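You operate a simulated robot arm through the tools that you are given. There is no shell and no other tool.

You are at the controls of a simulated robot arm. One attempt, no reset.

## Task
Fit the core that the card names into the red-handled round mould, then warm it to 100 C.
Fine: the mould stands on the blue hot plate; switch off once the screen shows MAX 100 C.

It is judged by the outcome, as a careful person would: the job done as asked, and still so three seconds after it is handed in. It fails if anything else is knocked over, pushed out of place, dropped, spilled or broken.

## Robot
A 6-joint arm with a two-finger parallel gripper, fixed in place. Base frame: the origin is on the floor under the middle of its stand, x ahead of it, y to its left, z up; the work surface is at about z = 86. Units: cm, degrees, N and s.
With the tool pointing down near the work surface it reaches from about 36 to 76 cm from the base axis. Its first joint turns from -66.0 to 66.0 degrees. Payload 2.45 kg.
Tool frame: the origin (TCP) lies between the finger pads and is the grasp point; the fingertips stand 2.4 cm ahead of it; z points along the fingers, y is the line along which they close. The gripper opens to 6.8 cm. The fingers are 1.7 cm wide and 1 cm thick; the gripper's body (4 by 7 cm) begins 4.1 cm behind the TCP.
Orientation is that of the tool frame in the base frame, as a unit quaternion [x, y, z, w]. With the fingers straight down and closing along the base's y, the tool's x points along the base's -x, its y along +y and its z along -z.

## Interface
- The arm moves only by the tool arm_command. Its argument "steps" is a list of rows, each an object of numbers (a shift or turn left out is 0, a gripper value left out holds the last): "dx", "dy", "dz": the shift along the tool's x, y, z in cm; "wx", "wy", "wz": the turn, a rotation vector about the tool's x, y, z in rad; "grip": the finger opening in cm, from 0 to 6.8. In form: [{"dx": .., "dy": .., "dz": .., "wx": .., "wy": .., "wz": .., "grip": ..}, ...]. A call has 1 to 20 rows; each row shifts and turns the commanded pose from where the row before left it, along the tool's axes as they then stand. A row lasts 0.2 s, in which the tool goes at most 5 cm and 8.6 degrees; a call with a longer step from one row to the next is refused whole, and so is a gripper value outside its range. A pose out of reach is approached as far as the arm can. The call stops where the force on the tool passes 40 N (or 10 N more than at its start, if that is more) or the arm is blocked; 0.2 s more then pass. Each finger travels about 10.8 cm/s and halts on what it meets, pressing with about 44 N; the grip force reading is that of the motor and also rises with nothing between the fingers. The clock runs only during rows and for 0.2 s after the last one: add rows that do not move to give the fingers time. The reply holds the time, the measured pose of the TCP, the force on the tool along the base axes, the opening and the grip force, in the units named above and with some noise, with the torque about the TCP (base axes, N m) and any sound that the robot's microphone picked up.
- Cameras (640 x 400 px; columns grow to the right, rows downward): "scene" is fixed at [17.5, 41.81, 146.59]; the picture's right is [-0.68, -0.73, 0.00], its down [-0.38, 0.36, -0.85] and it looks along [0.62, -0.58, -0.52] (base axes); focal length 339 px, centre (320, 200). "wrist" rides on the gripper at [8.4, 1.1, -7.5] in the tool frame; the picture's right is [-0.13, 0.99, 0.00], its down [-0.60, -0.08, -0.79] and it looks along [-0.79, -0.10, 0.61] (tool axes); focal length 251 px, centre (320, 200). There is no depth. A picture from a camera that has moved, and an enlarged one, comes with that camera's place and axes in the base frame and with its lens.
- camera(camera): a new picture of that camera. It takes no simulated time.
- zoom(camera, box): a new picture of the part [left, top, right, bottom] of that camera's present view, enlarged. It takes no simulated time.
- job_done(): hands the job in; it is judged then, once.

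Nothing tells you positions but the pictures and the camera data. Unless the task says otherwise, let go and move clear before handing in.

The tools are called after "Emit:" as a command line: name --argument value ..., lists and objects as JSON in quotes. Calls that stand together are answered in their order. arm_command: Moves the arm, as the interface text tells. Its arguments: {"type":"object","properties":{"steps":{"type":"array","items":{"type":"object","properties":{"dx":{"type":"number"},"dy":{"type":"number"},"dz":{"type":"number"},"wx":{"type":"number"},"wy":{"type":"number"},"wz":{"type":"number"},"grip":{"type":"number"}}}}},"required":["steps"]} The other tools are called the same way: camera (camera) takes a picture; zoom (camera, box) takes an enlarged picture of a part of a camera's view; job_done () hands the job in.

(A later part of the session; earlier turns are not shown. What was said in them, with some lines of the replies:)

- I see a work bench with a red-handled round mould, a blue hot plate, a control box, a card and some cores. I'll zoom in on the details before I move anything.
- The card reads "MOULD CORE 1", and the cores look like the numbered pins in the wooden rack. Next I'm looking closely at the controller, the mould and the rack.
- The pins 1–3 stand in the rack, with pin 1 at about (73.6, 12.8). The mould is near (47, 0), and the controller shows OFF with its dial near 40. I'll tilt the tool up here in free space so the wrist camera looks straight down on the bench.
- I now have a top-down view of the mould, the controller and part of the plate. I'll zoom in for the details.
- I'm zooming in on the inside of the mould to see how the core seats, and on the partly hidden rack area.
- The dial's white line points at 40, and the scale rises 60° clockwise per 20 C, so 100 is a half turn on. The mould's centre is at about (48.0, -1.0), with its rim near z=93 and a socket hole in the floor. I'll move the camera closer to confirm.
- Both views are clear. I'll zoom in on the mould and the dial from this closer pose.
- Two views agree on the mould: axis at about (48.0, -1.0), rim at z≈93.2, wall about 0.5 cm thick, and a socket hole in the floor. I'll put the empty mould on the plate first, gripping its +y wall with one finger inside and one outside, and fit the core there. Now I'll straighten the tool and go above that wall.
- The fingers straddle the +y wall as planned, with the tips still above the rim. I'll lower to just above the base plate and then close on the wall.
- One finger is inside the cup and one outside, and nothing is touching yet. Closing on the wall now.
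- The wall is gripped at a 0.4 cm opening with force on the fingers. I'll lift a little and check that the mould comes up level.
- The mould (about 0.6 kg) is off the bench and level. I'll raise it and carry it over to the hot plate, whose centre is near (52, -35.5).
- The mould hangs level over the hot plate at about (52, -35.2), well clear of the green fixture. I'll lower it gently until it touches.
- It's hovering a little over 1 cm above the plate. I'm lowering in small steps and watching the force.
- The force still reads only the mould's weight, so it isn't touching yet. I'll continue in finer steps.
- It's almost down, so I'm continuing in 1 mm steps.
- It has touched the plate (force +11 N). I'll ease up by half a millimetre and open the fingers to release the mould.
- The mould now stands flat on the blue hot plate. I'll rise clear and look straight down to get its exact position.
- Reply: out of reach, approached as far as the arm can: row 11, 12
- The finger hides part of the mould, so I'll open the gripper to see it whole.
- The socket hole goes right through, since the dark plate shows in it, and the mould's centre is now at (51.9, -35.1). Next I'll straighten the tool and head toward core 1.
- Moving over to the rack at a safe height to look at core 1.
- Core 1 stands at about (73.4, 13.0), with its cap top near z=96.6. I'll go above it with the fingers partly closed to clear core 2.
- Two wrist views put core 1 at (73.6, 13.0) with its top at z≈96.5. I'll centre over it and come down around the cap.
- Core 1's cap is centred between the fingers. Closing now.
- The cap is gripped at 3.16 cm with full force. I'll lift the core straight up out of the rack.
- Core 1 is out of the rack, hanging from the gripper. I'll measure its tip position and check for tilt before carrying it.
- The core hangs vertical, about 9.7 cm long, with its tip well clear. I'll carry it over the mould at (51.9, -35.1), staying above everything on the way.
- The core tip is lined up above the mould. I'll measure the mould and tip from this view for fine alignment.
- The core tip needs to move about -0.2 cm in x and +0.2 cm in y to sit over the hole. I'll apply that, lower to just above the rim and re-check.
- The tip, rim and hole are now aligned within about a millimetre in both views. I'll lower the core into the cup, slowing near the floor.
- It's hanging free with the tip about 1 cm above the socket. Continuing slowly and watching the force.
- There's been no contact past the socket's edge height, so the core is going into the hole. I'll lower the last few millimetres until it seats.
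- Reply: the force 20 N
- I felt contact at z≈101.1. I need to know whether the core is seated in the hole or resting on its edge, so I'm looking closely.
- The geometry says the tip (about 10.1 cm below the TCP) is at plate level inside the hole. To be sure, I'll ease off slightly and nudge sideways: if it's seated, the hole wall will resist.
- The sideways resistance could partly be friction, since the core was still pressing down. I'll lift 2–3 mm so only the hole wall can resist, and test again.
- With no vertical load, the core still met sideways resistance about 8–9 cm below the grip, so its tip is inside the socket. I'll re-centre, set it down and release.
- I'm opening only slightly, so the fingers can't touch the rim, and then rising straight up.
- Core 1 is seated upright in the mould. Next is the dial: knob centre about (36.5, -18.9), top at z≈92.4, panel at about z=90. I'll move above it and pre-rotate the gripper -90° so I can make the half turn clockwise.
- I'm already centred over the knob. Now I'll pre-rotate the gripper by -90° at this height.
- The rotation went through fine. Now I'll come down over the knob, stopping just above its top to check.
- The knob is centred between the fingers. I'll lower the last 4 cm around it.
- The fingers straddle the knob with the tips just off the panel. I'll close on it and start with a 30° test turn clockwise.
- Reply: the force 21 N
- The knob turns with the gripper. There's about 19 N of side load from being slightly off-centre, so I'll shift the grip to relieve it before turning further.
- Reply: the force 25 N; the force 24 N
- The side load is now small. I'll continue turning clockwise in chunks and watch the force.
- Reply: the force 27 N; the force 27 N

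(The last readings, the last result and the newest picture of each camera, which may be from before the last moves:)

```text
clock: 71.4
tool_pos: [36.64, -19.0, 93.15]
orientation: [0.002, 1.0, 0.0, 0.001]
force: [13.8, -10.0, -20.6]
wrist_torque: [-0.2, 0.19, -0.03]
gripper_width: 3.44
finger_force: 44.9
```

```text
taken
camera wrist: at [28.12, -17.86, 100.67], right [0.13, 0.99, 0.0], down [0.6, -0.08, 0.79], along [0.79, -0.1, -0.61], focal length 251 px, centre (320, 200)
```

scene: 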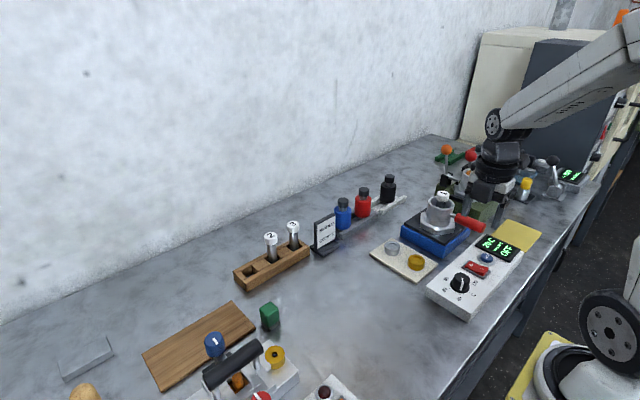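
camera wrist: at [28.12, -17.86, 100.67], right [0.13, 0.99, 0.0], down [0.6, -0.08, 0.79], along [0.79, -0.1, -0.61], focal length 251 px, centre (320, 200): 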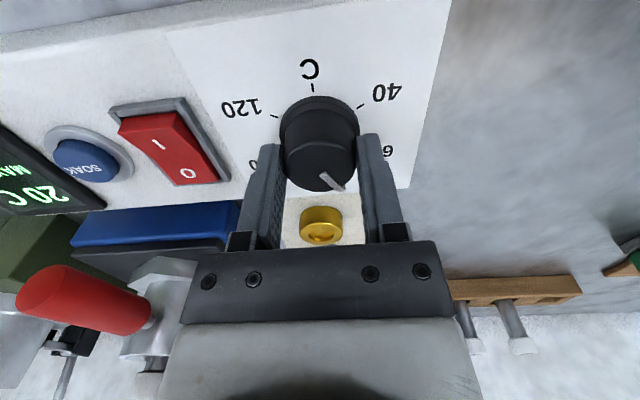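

It has turned 90° so far and the pointer moves with the gripper. I'll relieve the small load and turn the remaining 90°.

Emit:
arm_command --steps '[{"dx": -0.05, "dy": -0.04, "dz": 0.03}, {}, {"wz": 0.1309}, {"wz": 0.1309}, {"wz": 0.1309}, {"wz": 0.1309}, {}]'

Emit:
arm_command --steps '[{"wz": 0.1309}, {"wz": 0.1309}, {"wz": 0.1309}, {"wz": 0.1309}, {}]'

Emit:
camera --camera "wrist"

```text
clock: 73.0
tool_pos: [36.5, -18.98, 93.18]
orientation: [0.259, 0.966, 0.0, 0.0]
force: [0.5, -17.9, -0.5]
wrist_torque: [-0.56, -0.11, -0.04]
gripper_width: 3.47
finger_force: 44.9
```

```text
clock: 74.2
tool_pos: [36.53, -19.02, 93.19]
orientation: [0.501, 0.865, 0.0, 0.0]
force: [-7.4, -29.2, 2.6]
wrist_torque: [-0.69, 0.3, -0.01]
gripper_width: 3.42
finger_force: 44.9
```

```text
taken
camera wrist: at [33.26, -11.2, 100.68], right [0.92, 0.38, 0.0], down [0.23, -0.56, 0.79], along [0.3, -0.73, -0.61], focal length 251 px, centre (320, 200)
```

wrist: 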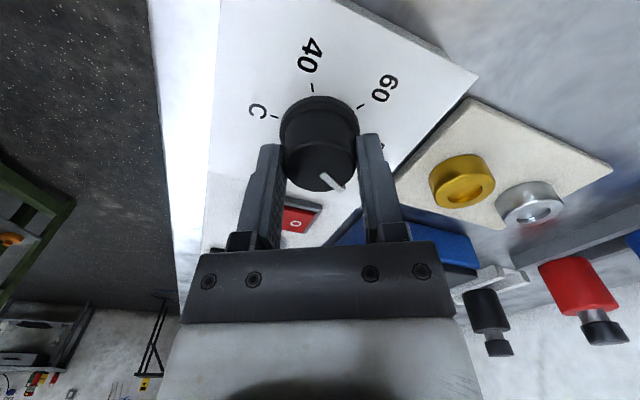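

It has turned 150° now with a bit of side load. I'll relieve that and do the last 30°.

Emit:
arm_command --steps '[{"dx": -0.08, "dy": -0.075}, {}, {"wz": 0.1309}, {"wz": 0.1309}, {"wz": 0.1309}, {"wz": 0.1309}, {}]'

Emit:
camera --camera "wrist"

Emit:
zoom --camera "scene" --box '[430, 220, 530, 320]'

```text
clock: 75.8
tool_pos: [36.51, -19.05, 93.22]
orientation: [0.708, 0.707, 0.0, 0.0]
force: [2.1, -6.9, 17.0]
wrist_torque: [-0.03, -0.01, -0.04]
gripper_width: 3.42
finger_force: 45.1
```

```text
taken
camera wrist: at [37.58, -10.65, 100.69], right [0.99, -0.13, 0.0], down [-0.08, -0.6, 0.79], along [-0.1, -0.79, -0.61], focal length 251 px, centre (320, 200)
```

wrist: 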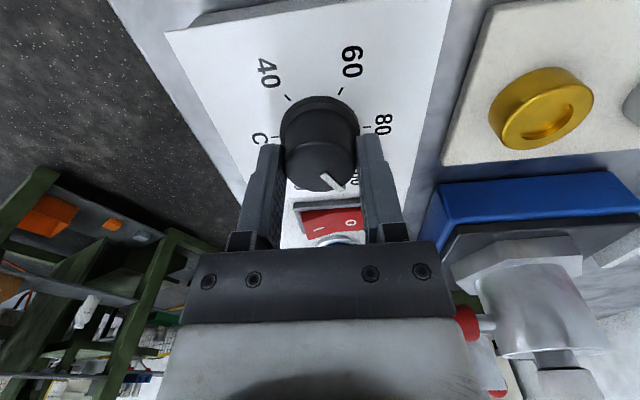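

```text
4.00 times, centred on (480, 270) of scene
camera zoom: at [17.48, 41.8, 146.59], right [-0.68, -0.73, 0.0], down [-0.38, 0.36, -0.85], along [0.62, -0.58, -0.52], focal length 1354 px, centre (-320, -80)
```

zoom: 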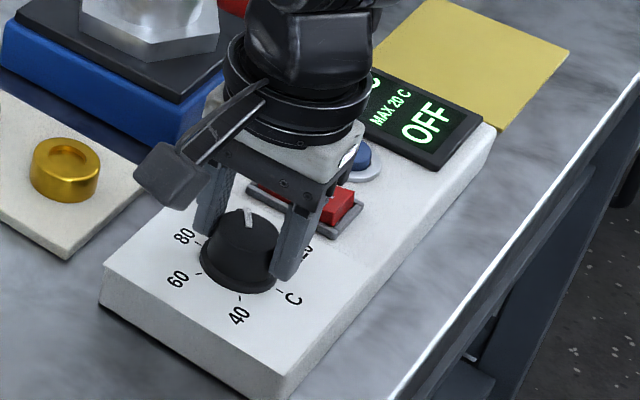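

The half turn is complete. I'll release, rise, square the wrist back up and check where the pointer ended.

Emit:
arm_command --steps '[{"grip": 4.2}, {"grip": 5.0}, {}, {"dz": -1}, {"dz": -2}, {"dz": -3}, {"dz": -3}, {"dz": -4}, {"dz": -4}, {}]'

Emit:
arm_command --steps '[{"wz": -0.1428}, {"wz": -0.1428}, {"wz": -0.1428}, {"wz": -0.1428}, {"wz": -0.1428}, {"wz": -0.1428}, {"wz": -0.1428}, {"wz": -0.1428}, {"wz": -0.1428}, {"wz": -0.1428}, {"wz": -0.1428}, {}, {}]'

Emit:
zoom --camera "wrist" --box '[200, 0, 390, 90]'

Emit:
zoom --camera "wrist" --box '[265, 0, 375, 75]'

Emit:
zoom --camera "scene" --box '[430, 220, 530, 320]'

```text
clock: 78.0
tool_pos: [36.57, -19.15, 110.23]
orientation: [0.707, 0.708, 0.0, 0.0]
force: [0.7, 0.3, -0.1]
wrist_torque: [-0.01, -0.02, 0.0]
gripper_width: 5.01
finger_force: 0.1
```

```text
clock: 80.8
tool_pos: [36.45, -19.07, 110.18]
orientation: [0.0, 1.0, 0.0, -0.001]
force: [0.9, 0.1, 0.0]
wrist_torque: [-0.02, 0.01, 0.01]
gripper_width: 5.0
finger_force: 0.1
```

```text
3.37 times, centred on (295, 45) of wrist
camera zoom: at [28.08, -17.97, 117.66], right [0.13, 0.99, 0.0], down [0.6, -0.08, 0.79], along [0.79, -0.1, -0.61], focal length 847 px, centre (404, 722)
```

zoom: 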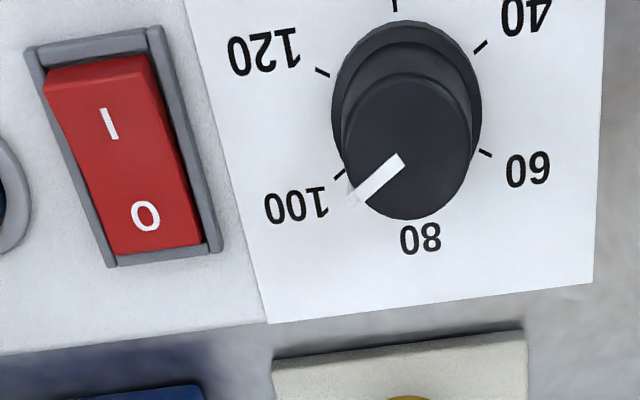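

```text
5.33 times, centred on (320, 38) of wrist
camera zoom: at [28.08, -17.97, 117.66], right [0.13, 0.99, 0.0], down [0.6, -0.08, 0.79], along [0.79, -0.1, -0.61], focal length 1341 px, centre (320, 1067)
```

zoom: 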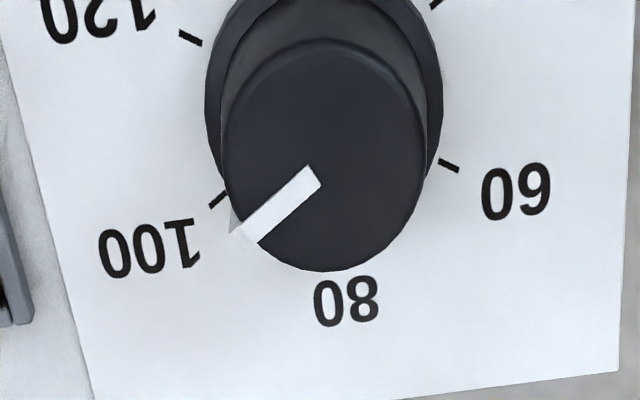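

```text
4.00 times, centred on (480, 270) of scene
camera zoom: at [17.5, 41.81, 146.59], right [-0.68, -0.73, 0.0], down [-0.38, 0.36, -0.85], along [0.62, -0.58, -0.52], focal length 1354 px, centre (-320, -80)
```

zoom: 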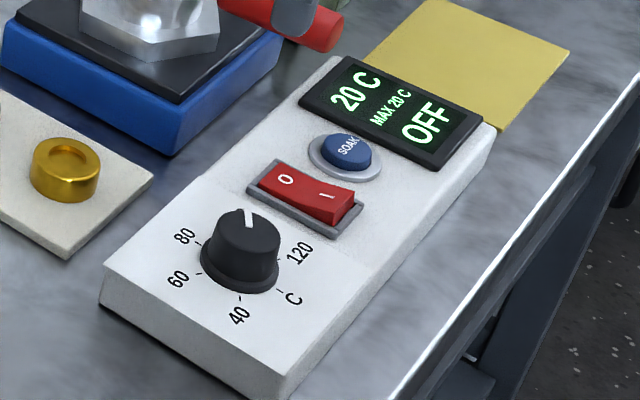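

The pointer reads 100 (measured 150° against the tick at 150°), and the screen still shows OFF. Next I'll close the fingers and go above the "I" side of the rocker switch at about (34.9, -26.9).

Emit:
arm_command --steps '[{"grip": 2.5, "dy": -2, "dx": 0.4}, {"grip": 0.0, "dy": -3, "dx": 0.6}, {"dy": -2.83, "dx": 0.58}, {"dz": 3}, {"dz": 4}, {"dz": 4}, {"dz": 3}, {}, {}]'

Emit:
camera --camera "wrist"

Emit:
zoom --camera "scene" --box '[430, 200, 550, 320]'

```text
clock: 82.8
tool_pos: [34.93, -26.85, 96.13]
orientation: [0.0, 1.0, 0.0, 0.001]
force: [0.3, -0.9, 0.3]
wrist_torque: [-0.03, -0.01, 0.02]
gripper_width: 0.0
finger_force: 24.0
```

```text
taken
camera wrist: at [26.48, -25.72, 103.68], right [0.13, 0.99, 0.0], down [0.6, -0.08, 0.79], along [0.79, -0.1, -0.61], focal length 251 px, centre (320, 200)
```

wrist: 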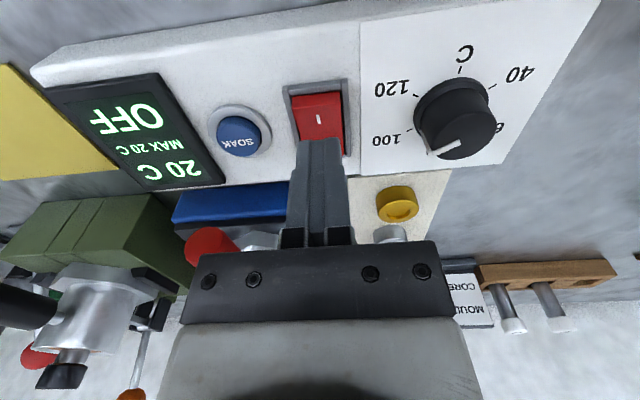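

```text
3.33 times, centred on (490, 260) of scene
camera zoom: at [17.5, 41.81, 146.59], right [-0.68, -0.73, 0.0], down [-0.38, 0.36, -0.85], along [0.62, -0.58, -0.52], focal length 1129 px, centre (-247, 0)
```

zoom: 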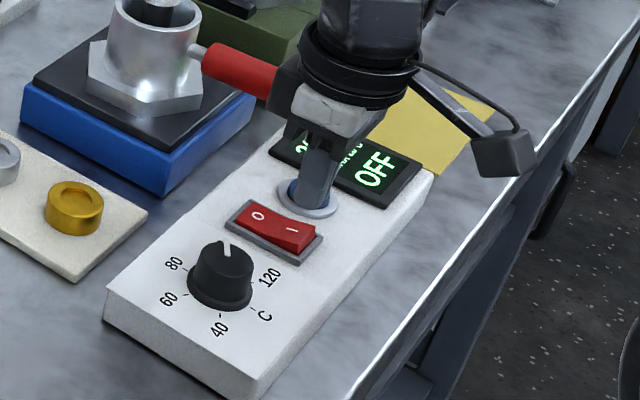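

The closed fingertips are right above the "I" side. I'll press down gently.

Emit:
arm_command --steps '[{"dz": 1.5}, {"dz": 0.4}, {"dz": 0.2}, {}]'

Emit:
camera --camera "wrist"

```text
clock: 83.8
tool_pos: [34.96, -26.9, 94.07]
orientation: [0.0, 1.0, 0.0, 0.0]
force: [-0.5, -0.4, -0.4]
wrist_torque: [0.0, -0.02, -0.03]
gripper_width: 0.0
finger_force: 23.9
```

```text
taken
camera wrist: at [26.53, -25.8, 101.56], right [0.13, 0.99, 0.0], down [0.6, -0.08, 0.79], along [0.79, -0.1, -0.61], focal length 251 px, centre (320, 200)
```

wrist: 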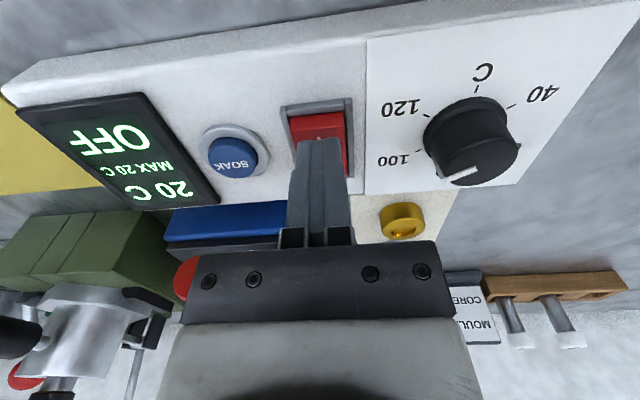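

Emit:
arm_command --steps '[{"dz": 0.2}, {"dz": 0.2}, {"dz": 0.2}, {}]'

Emit:
camera --camera "wrist"

```text
clock: 84.8
tool_pos: [34.85, -26.9, 93.43]
orientation: [0.0, 1.0, -0.001, 0.0]
force: [-0.5, -0.5, 0.7]
wrist_torque: [0.02, -0.02, -0.03]
gripper_width: 0.0
finger_force: 23.6
```

```text
taken
camera wrist: at [26.5, -25.81, 100.95], right [0.13, 0.99, 0.0], down [0.6, -0.08, 0.79], along [0.79, -0.1, -0.61], focal length 251 px, centre (320, 200)
```

wrist: 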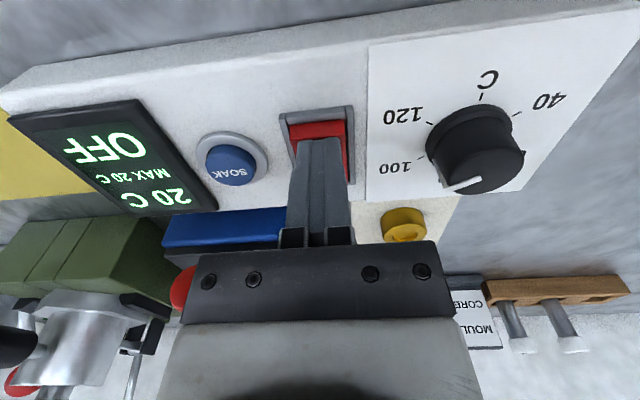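

No contact yet, with the tips at z≈91.05. Continuing.

Emit:
arm_command --steps '[{"dz": 0.2}, {"dz": 0.2}, {}]'

Emit:
zoom --camera "wrist" --box '[0, 80, 400, 240]'

```text
clock: 85.6
tool_pos: [34.87, -26.79, 93.07]
orientation: [0.0, 1.0, 0.0, 0.0]
force: [0.5, 0.1, 0.7]
wrist_torque: [0.02, 0.01, 0.01]
gripper_width: 0.02
finger_force: 23.9
```

```text
1.60 times, centred on (200, 160) of wrist
camera zoom: at [26.49, -25.79, 100.54], right [0.13, 0.99, 0.0], down [0.6, -0.08, 0.79], along [0.79, -0.1, -0.61], focal length 402 px, centre (512, 264)
```

zoom: 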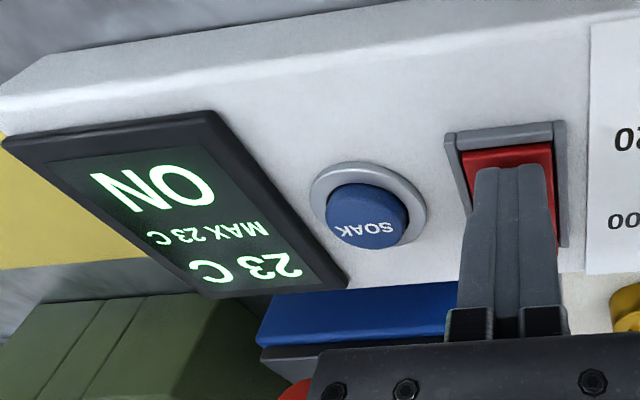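

The switch is on: the screen reads 23 C and rising. I'll lift off and move to hover above the "O" side, ready to switch off.

Emit:
arm_command --steps '[{"dz": -1.5}, {"dx": -1.65}, {"dx": -1.65}, {}]'

Emit:
camera --camera "wrist"

Emit:
zoom --camera "scene" --box '[430, 200, 550, 320]'

```text
clock: 86.6
tool_pos: [38.12, -26.94, 94.52]
orientation: [0.0, 1.0, 0.0, 0.0]
force: [0.7, 0.1, -0.5]
wrist_torque: [0.03, -0.01, 0.0]
gripper_width: 0.0
finger_force: 23.7
```

```text
taken
camera wrist: at [29.77, -25.8, 102.01], right [0.13, 0.99, 0.0], down [0.6, -0.08, 0.79], along [0.79, -0.1, -0.61], focal length 251 px, centre (320, 200)
```

wrist: 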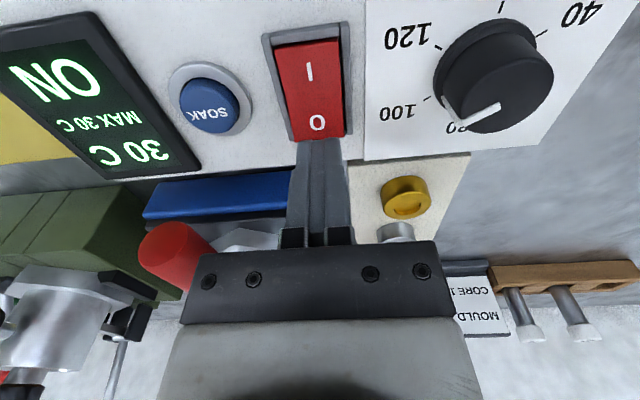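

```text
3.33 times, centred on (490, 260) of scene
camera zoom: at [17.5, 41.81, 146.59], right [-0.68, -0.73, 0.0], down [-0.38, 0.36, -0.85], along [0.62, -0.58, -0.52], focal length 1129 px, centre (-247, 0)
```

zoom: 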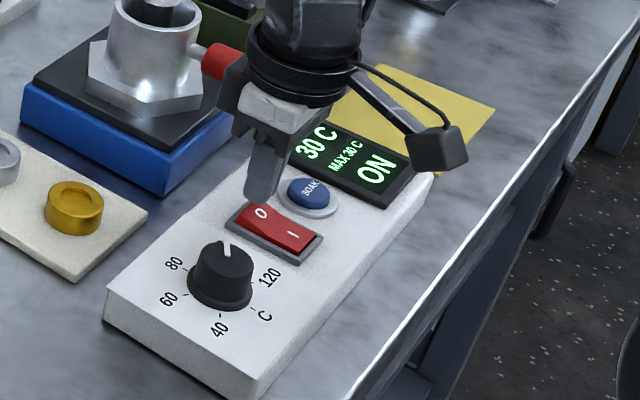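

It's rising about 7 C per second (30 C now). I'll fine-tune the hover position and wait.

Emit:
arm_command --steps '[{"dx": 0.4}, {}, {}, {}, {}, {}, {}, {}, {}, {}, {}, {}, {}, {}, {}, {}, {}, {}]'

Emit:
zoom --camera "scene" --box '[430, 200, 550, 320]'

Emit:
camera --camera "wrist"

```text
clock: 90.4
tool_pos: [37.77, -26.82, 94.55]
orientation: [0.0, 1.0, 0.0, 0.0]
force: [0.4, -0.4, 1.0]
wrist_torque: [-0.01, 0.0, 0.03]
gripper_width: 0.0
finger_force: 23.3
```

```text
3.33 times, centred on (490, 260) of scene
camera zoom: at [17.5, 41.81, 146.59], right [-0.68, -0.73, 0.0], down [-0.38, 0.36, -0.85], along [0.62, -0.58, -0.52], focal length 1129 px, centre (-247, 0)
```

zoom: 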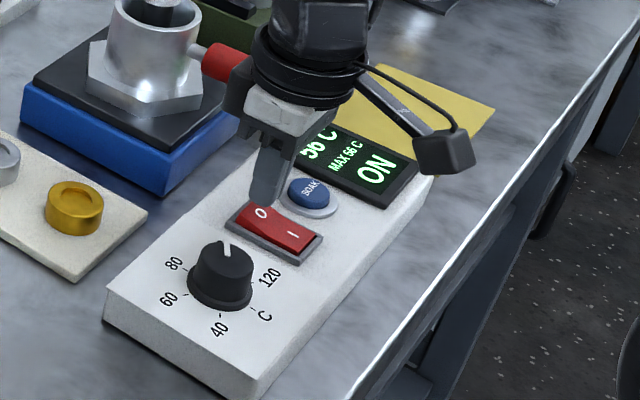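

```text
taken
camera wrist: at [29.35, -25.79, 102.04], right [0.13, 0.99, 0.0], down [0.6, -0.08, 0.79], along [0.79, -0.1, -0.61], focal length 251 px, centre (320, 200)
```

wrist: 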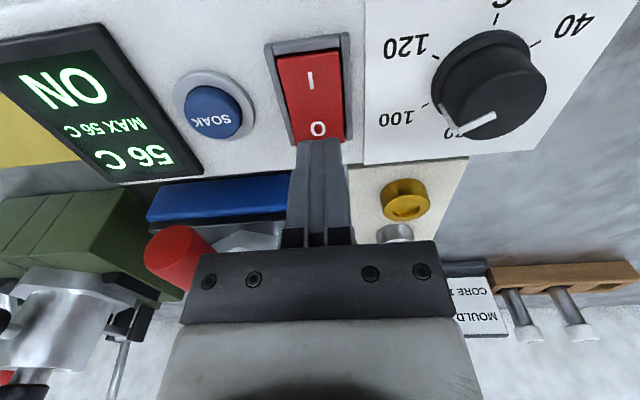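

It reads 56 C, and the rate is still about 7 C/s. I'll wait about 4 s more and lower a little toward the switch.

Emit:
arm_command --steps '[{"dz": 0.5}, {"dz": 0.3}, {}, {}, {}, {}, {}, {}, {}, {}, {}, {}, {}, {}, {}, {}, {}, {}, {}]'

Emit:
camera --camera "wrist"

```text
clock: 94.4
tool_pos: [37.81, -26.83, 93.72]
orientation: [0.0, 1.0, 0.0, 0.0]
force: [-0.6, 0.5, 0.5]
wrist_torque: [-0.02, 0.02, 0.05]
gripper_width: 0.0
finger_force: 23.3
```

```text
taken
camera wrist: at [29.36, -25.76, 101.23], right [0.13, 0.99, 0.0], down [0.6, -0.08, 0.79], along [0.79, -0.1, -0.61], focal length 251 px, centre (320, 200)
```

wrist: 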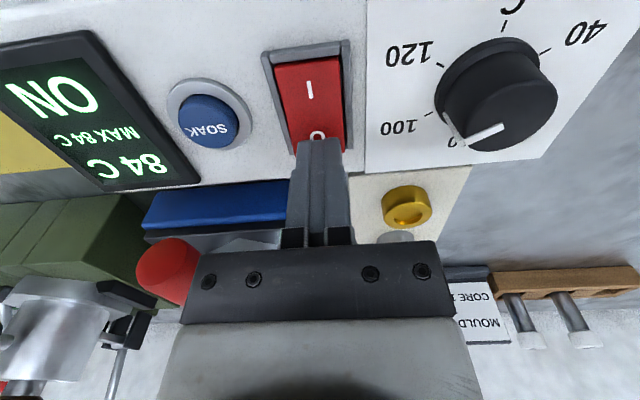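

It reads 84 C. I'll wait another 1.4 s.

Emit:
arm_command --steps '[{}, {}, {}, {}, {}, {}]'

Emit:
zoom --camera "wrist" --box '[0, 20, 360, 220]'

```text
clock: 95.8
tool_pos: [37.74, -26.79, 93.61]
orientation: [0.0, 1.0, 0.0, 0.0]
force: [1.1, -0.1, 0.4]
wrist_torque: [0.01, 0.03, 0.02]
gripper_width: 0.0
finger_force: 24.0
```

```text
1.78 times, centred on (180, 120) of wrist
camera zoom: at [29.36, -25.76, 101.23], right [0.13, 0.99, 0.0], down [0.6, -0.08, 0.79], along [0.79, -0.1, -0.61], focal length 447 px, centre (569, 342)
```

zoom: 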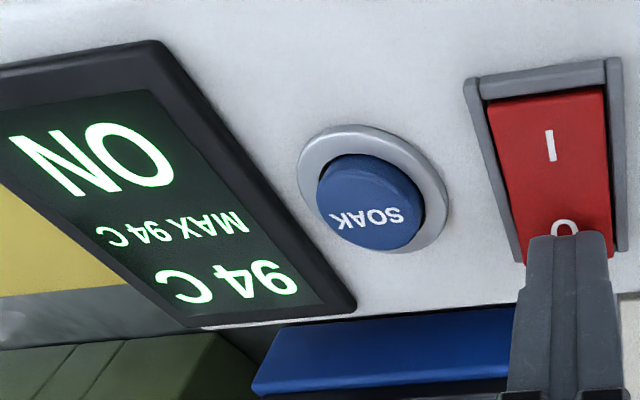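

Emit:
arm_command --steps '[{}, {}]'

Emit:
zoom --camera "wrist" --box '[0, 20, 360, 220]'

```text
clock: 96.4
tool_pos: [37.87, -26.82, 93.76]
orientation: [0.0, 1.0, 0.001, 0.0]
force: [0.3, 0.4, 0.0]
wrist_torque: [0.04, 0.0, -0.01]
gripper_width: 0.0
finger_force: 23.8
```

```text
1.78 times, centred on (180, 120) of wrist
camera zoom: at [29.36, -25.76, 101.23], right [0.13, 0.99, 0.0], down [0.6, -0.08, 0.79], along [0.79, -0.1, -0.61], focal length 447 px, centre (569, 342)
```

zoom: 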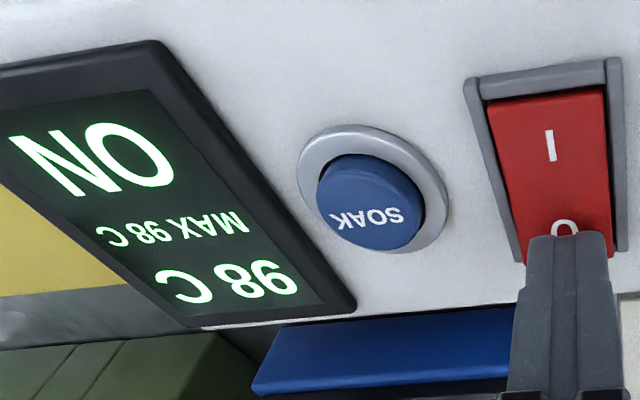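

Emit:
arm_command --steps '[{}]'

Emit:
zoom --camera "wrist" --box '[0, 20, 360, 220]'

```text
clock: 96.8
tool_pos: [37.84, -26.95, 93.68]
orientation: [0.0, 1.0, 0.0, 0.0]
force: [-0.6, -0.4, 0.4]
wrist_torque: [-0.01, -0.04, 0.02]
gripper_width: 0.0
finger_force: 23.4
```

```text
1.78 times, centred on (180, 120) of wrist
camera zoom: at [29.36, -25.76, 101.23], right [0.13, 0.99, 0.0], down [0.6, -0.08, 0.79], along [0.79, -0.1, -0.61], focal length 447 px, centre (569, 342)
```

zoom: 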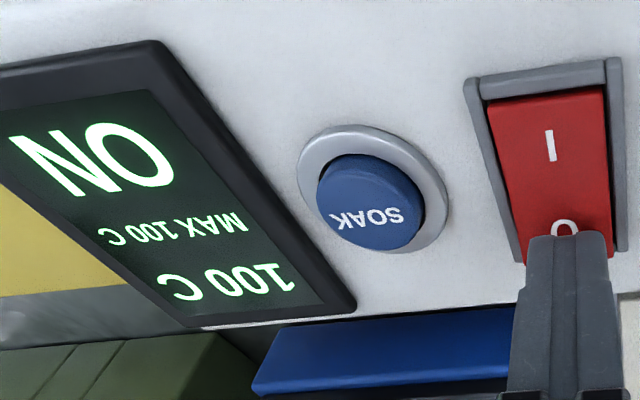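

The screen shows MAX 100 C, so I'm pressing the "O" side now.

Emit:
arm_command --steps '[{"dz": 0.5}, {"dz": 0.25}]'

Emit:
zoom --camera "wrist" --box '[0, 20, 360, 220]'

```text
clock: 97.4
tool_pos: [37.87, -26.81, 92.94]
orientation: [-0.001, 1.0, 0.001, -0.001]
force: [-2.6, 5.5, 18.0]
wrist_torque: [0.16, 0.22, -0.01]
gripper_width: 0.0
finger_force: 24.1
```

```text
1.78 times, centred on (180, 120) of wrist
camera zoom: at [29.38, -25.78, 100.55], right [0.13, 0.99, 0.0], down [0.6, -0.08, 0.79], along [0.79, -0.1, -0.61], focal length 447 px, centre (569, 342)
```

zoom: 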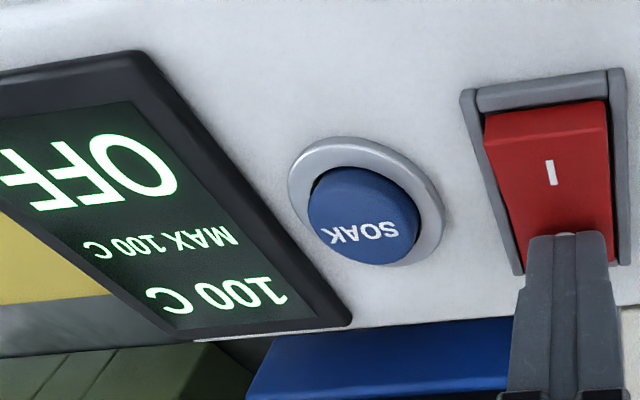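

The heater is off and the screen shows MAX 100 C. I'll rise clear and check the whole scene.

Emit:
arm_command --steps '[{"dz": -1}, {"dz": -2}, {"dz": -3}, {"dz": -4}, {"dz": -4}, {"dz": -4}, {}, {}]'

Emit:
camera --camera "scene"

Emit:
camera --camera "wrist"

Emit:
zoom --camera "scene" --box '[390, 170, 550, 320]'

```text
clock: 99.2
tool_pos: [37.83, -26.85, 110.99]
orientation: [-0.001, 1.0, 0.0, 0.0]
force: [-0.3, -0.2, -1.1]
wrist_torque: [0.02, 0.02, 0.0]
gripper_width: 0.0
finger_force: 23.7
```

```text
taken
```

scene: 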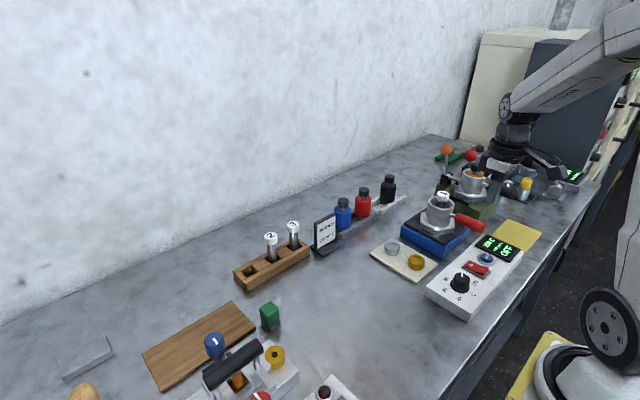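

```text
taken
camera wrist: at [29.34, -25.73, 118.56], right [0.13, 0.99, 0.0], down [0.6, -0.08, 0.79], along [0.79, -0.1, -0.61], focal length 251 px, centre (320, 200)
```

wrist: 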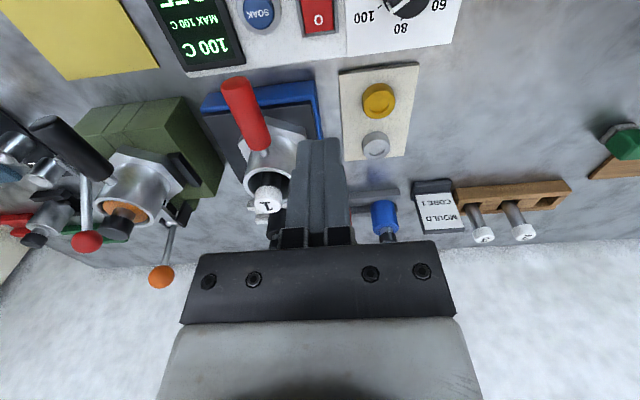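

```text
2.67 times, centred on (470, 245) of scene
camera zoom: at [17.5, 41.81, 146.59], right [-0.68, -0.73, 0.0], down [-0.38, 0.36, -0.85], along [0.62, -0.58, -0.52], focal length 903 px, centre (-80, 80)
```

zoom: 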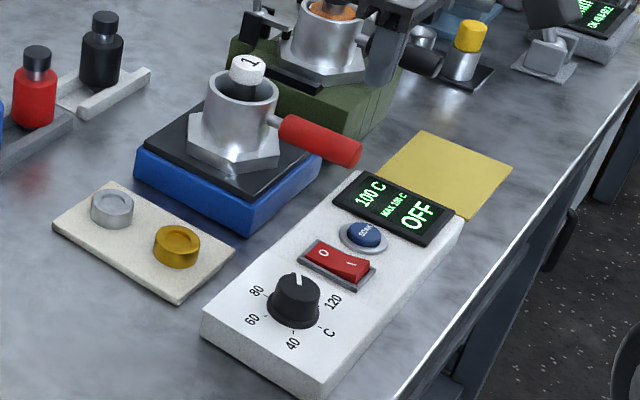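

Emit:
arm_command --steps '[{"dx": 1, "grip": 3.0}, {}, {}, {}, {}]'

Emit:
zoom --camera "wrist" --box '[140, 0, 360, 90]'

Emit:
zoom --camera "scene" --box '[470, 225, 530, 285]'

Emit:
zoom --camera "scene" --box '[400, 180, 500, 260]'

```text
clock: 100.4
tool_pos: [36.78, -26.86, 111.04]
orientation: [-0.001, 1.0, 0.0, -0.001]
force: [0.8, 0.4, -0.7]
wrist_torque: [-0.01, 0.03, 0.01]
gripper_width: 3.02
finger_force: 0.1
```

```text
2.91 times, centred on (250, 45) of wrist
camera zoom: at [28.38, -25.74, 118.49], right [0.13, 0.99, 0.0], down [0.6, -0.08, 0.79], along [0.79, -0.1, -0.61], focal length 731 px, centre (524, 651)
```

zoom: 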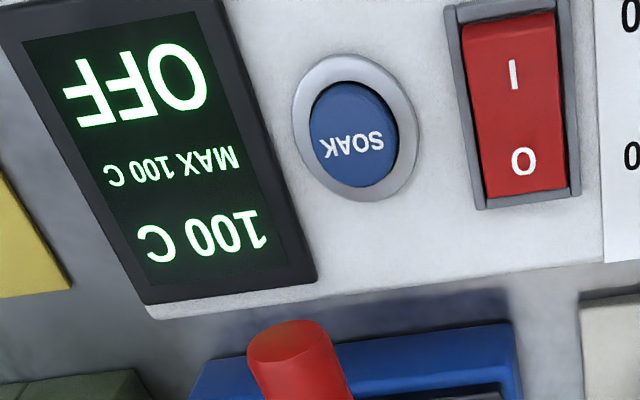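

```text
6.67 times, centred on (500, 255) of scene
camera zoom: at [17.5, 41.81, 146.59], right [-0.68, -0.73, 0.0], down [-0.38, 0.36, -0.85], along [0.62, -0.58, -0.52], focal length 2257 px, centre (-880, -167)
```

zoom: 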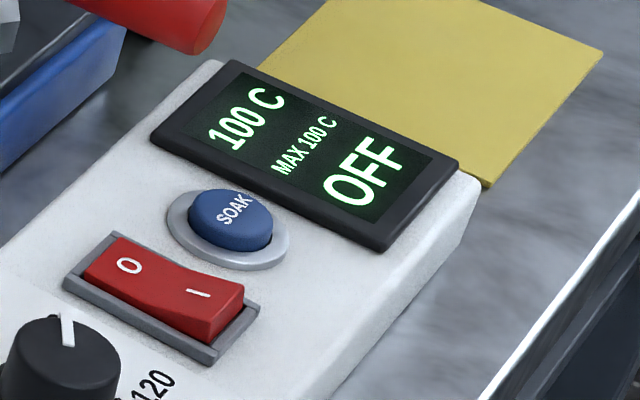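

```text
5.00 times, centred on (450, 220) of scene
camera zoom: at [17.5, 41.81, 146.59], right [-0.68, -0.73, 0.0], down [-0.38, 0.36, -0.85], along [0.62, -0.58, -0.52], focal length 1693 px, centre (-330, 100)
```

zoom: 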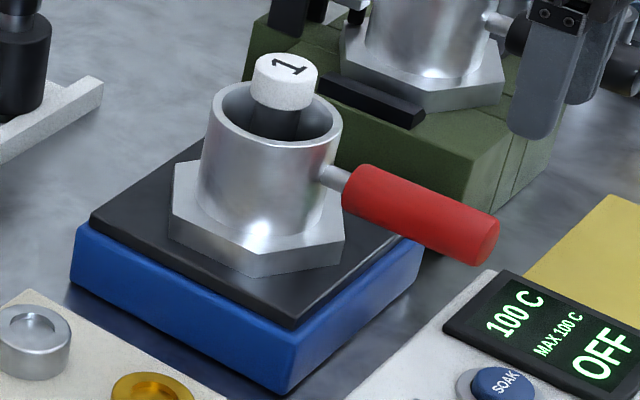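

The mould stands flat on the blue hot plate with core 1 upright in its socket, and the screen reads 100 C / MAX 100 C / OFF. Nothing else has moved and the arm is clear, so I'm handing in.

Emit:
job_done

```text
The job is handed in.
```

Core 1, the one the card names, is standing upright in the red-handled mould, and the mould is flat on the blue hot plate. I switched the heater off as soon as the screen showed MAX 100 C. It still read 100 C, MAX 100 C and OFF a few seconds later, just before I handed in.

I put the empty mould on the plate first and fitted the core there, because the hole in its base goes right through and the core could have dropped out while being carried. The dial is left set at 100. Nothing else was knocked or moved that I could see, and the arm is clear of the bench items.
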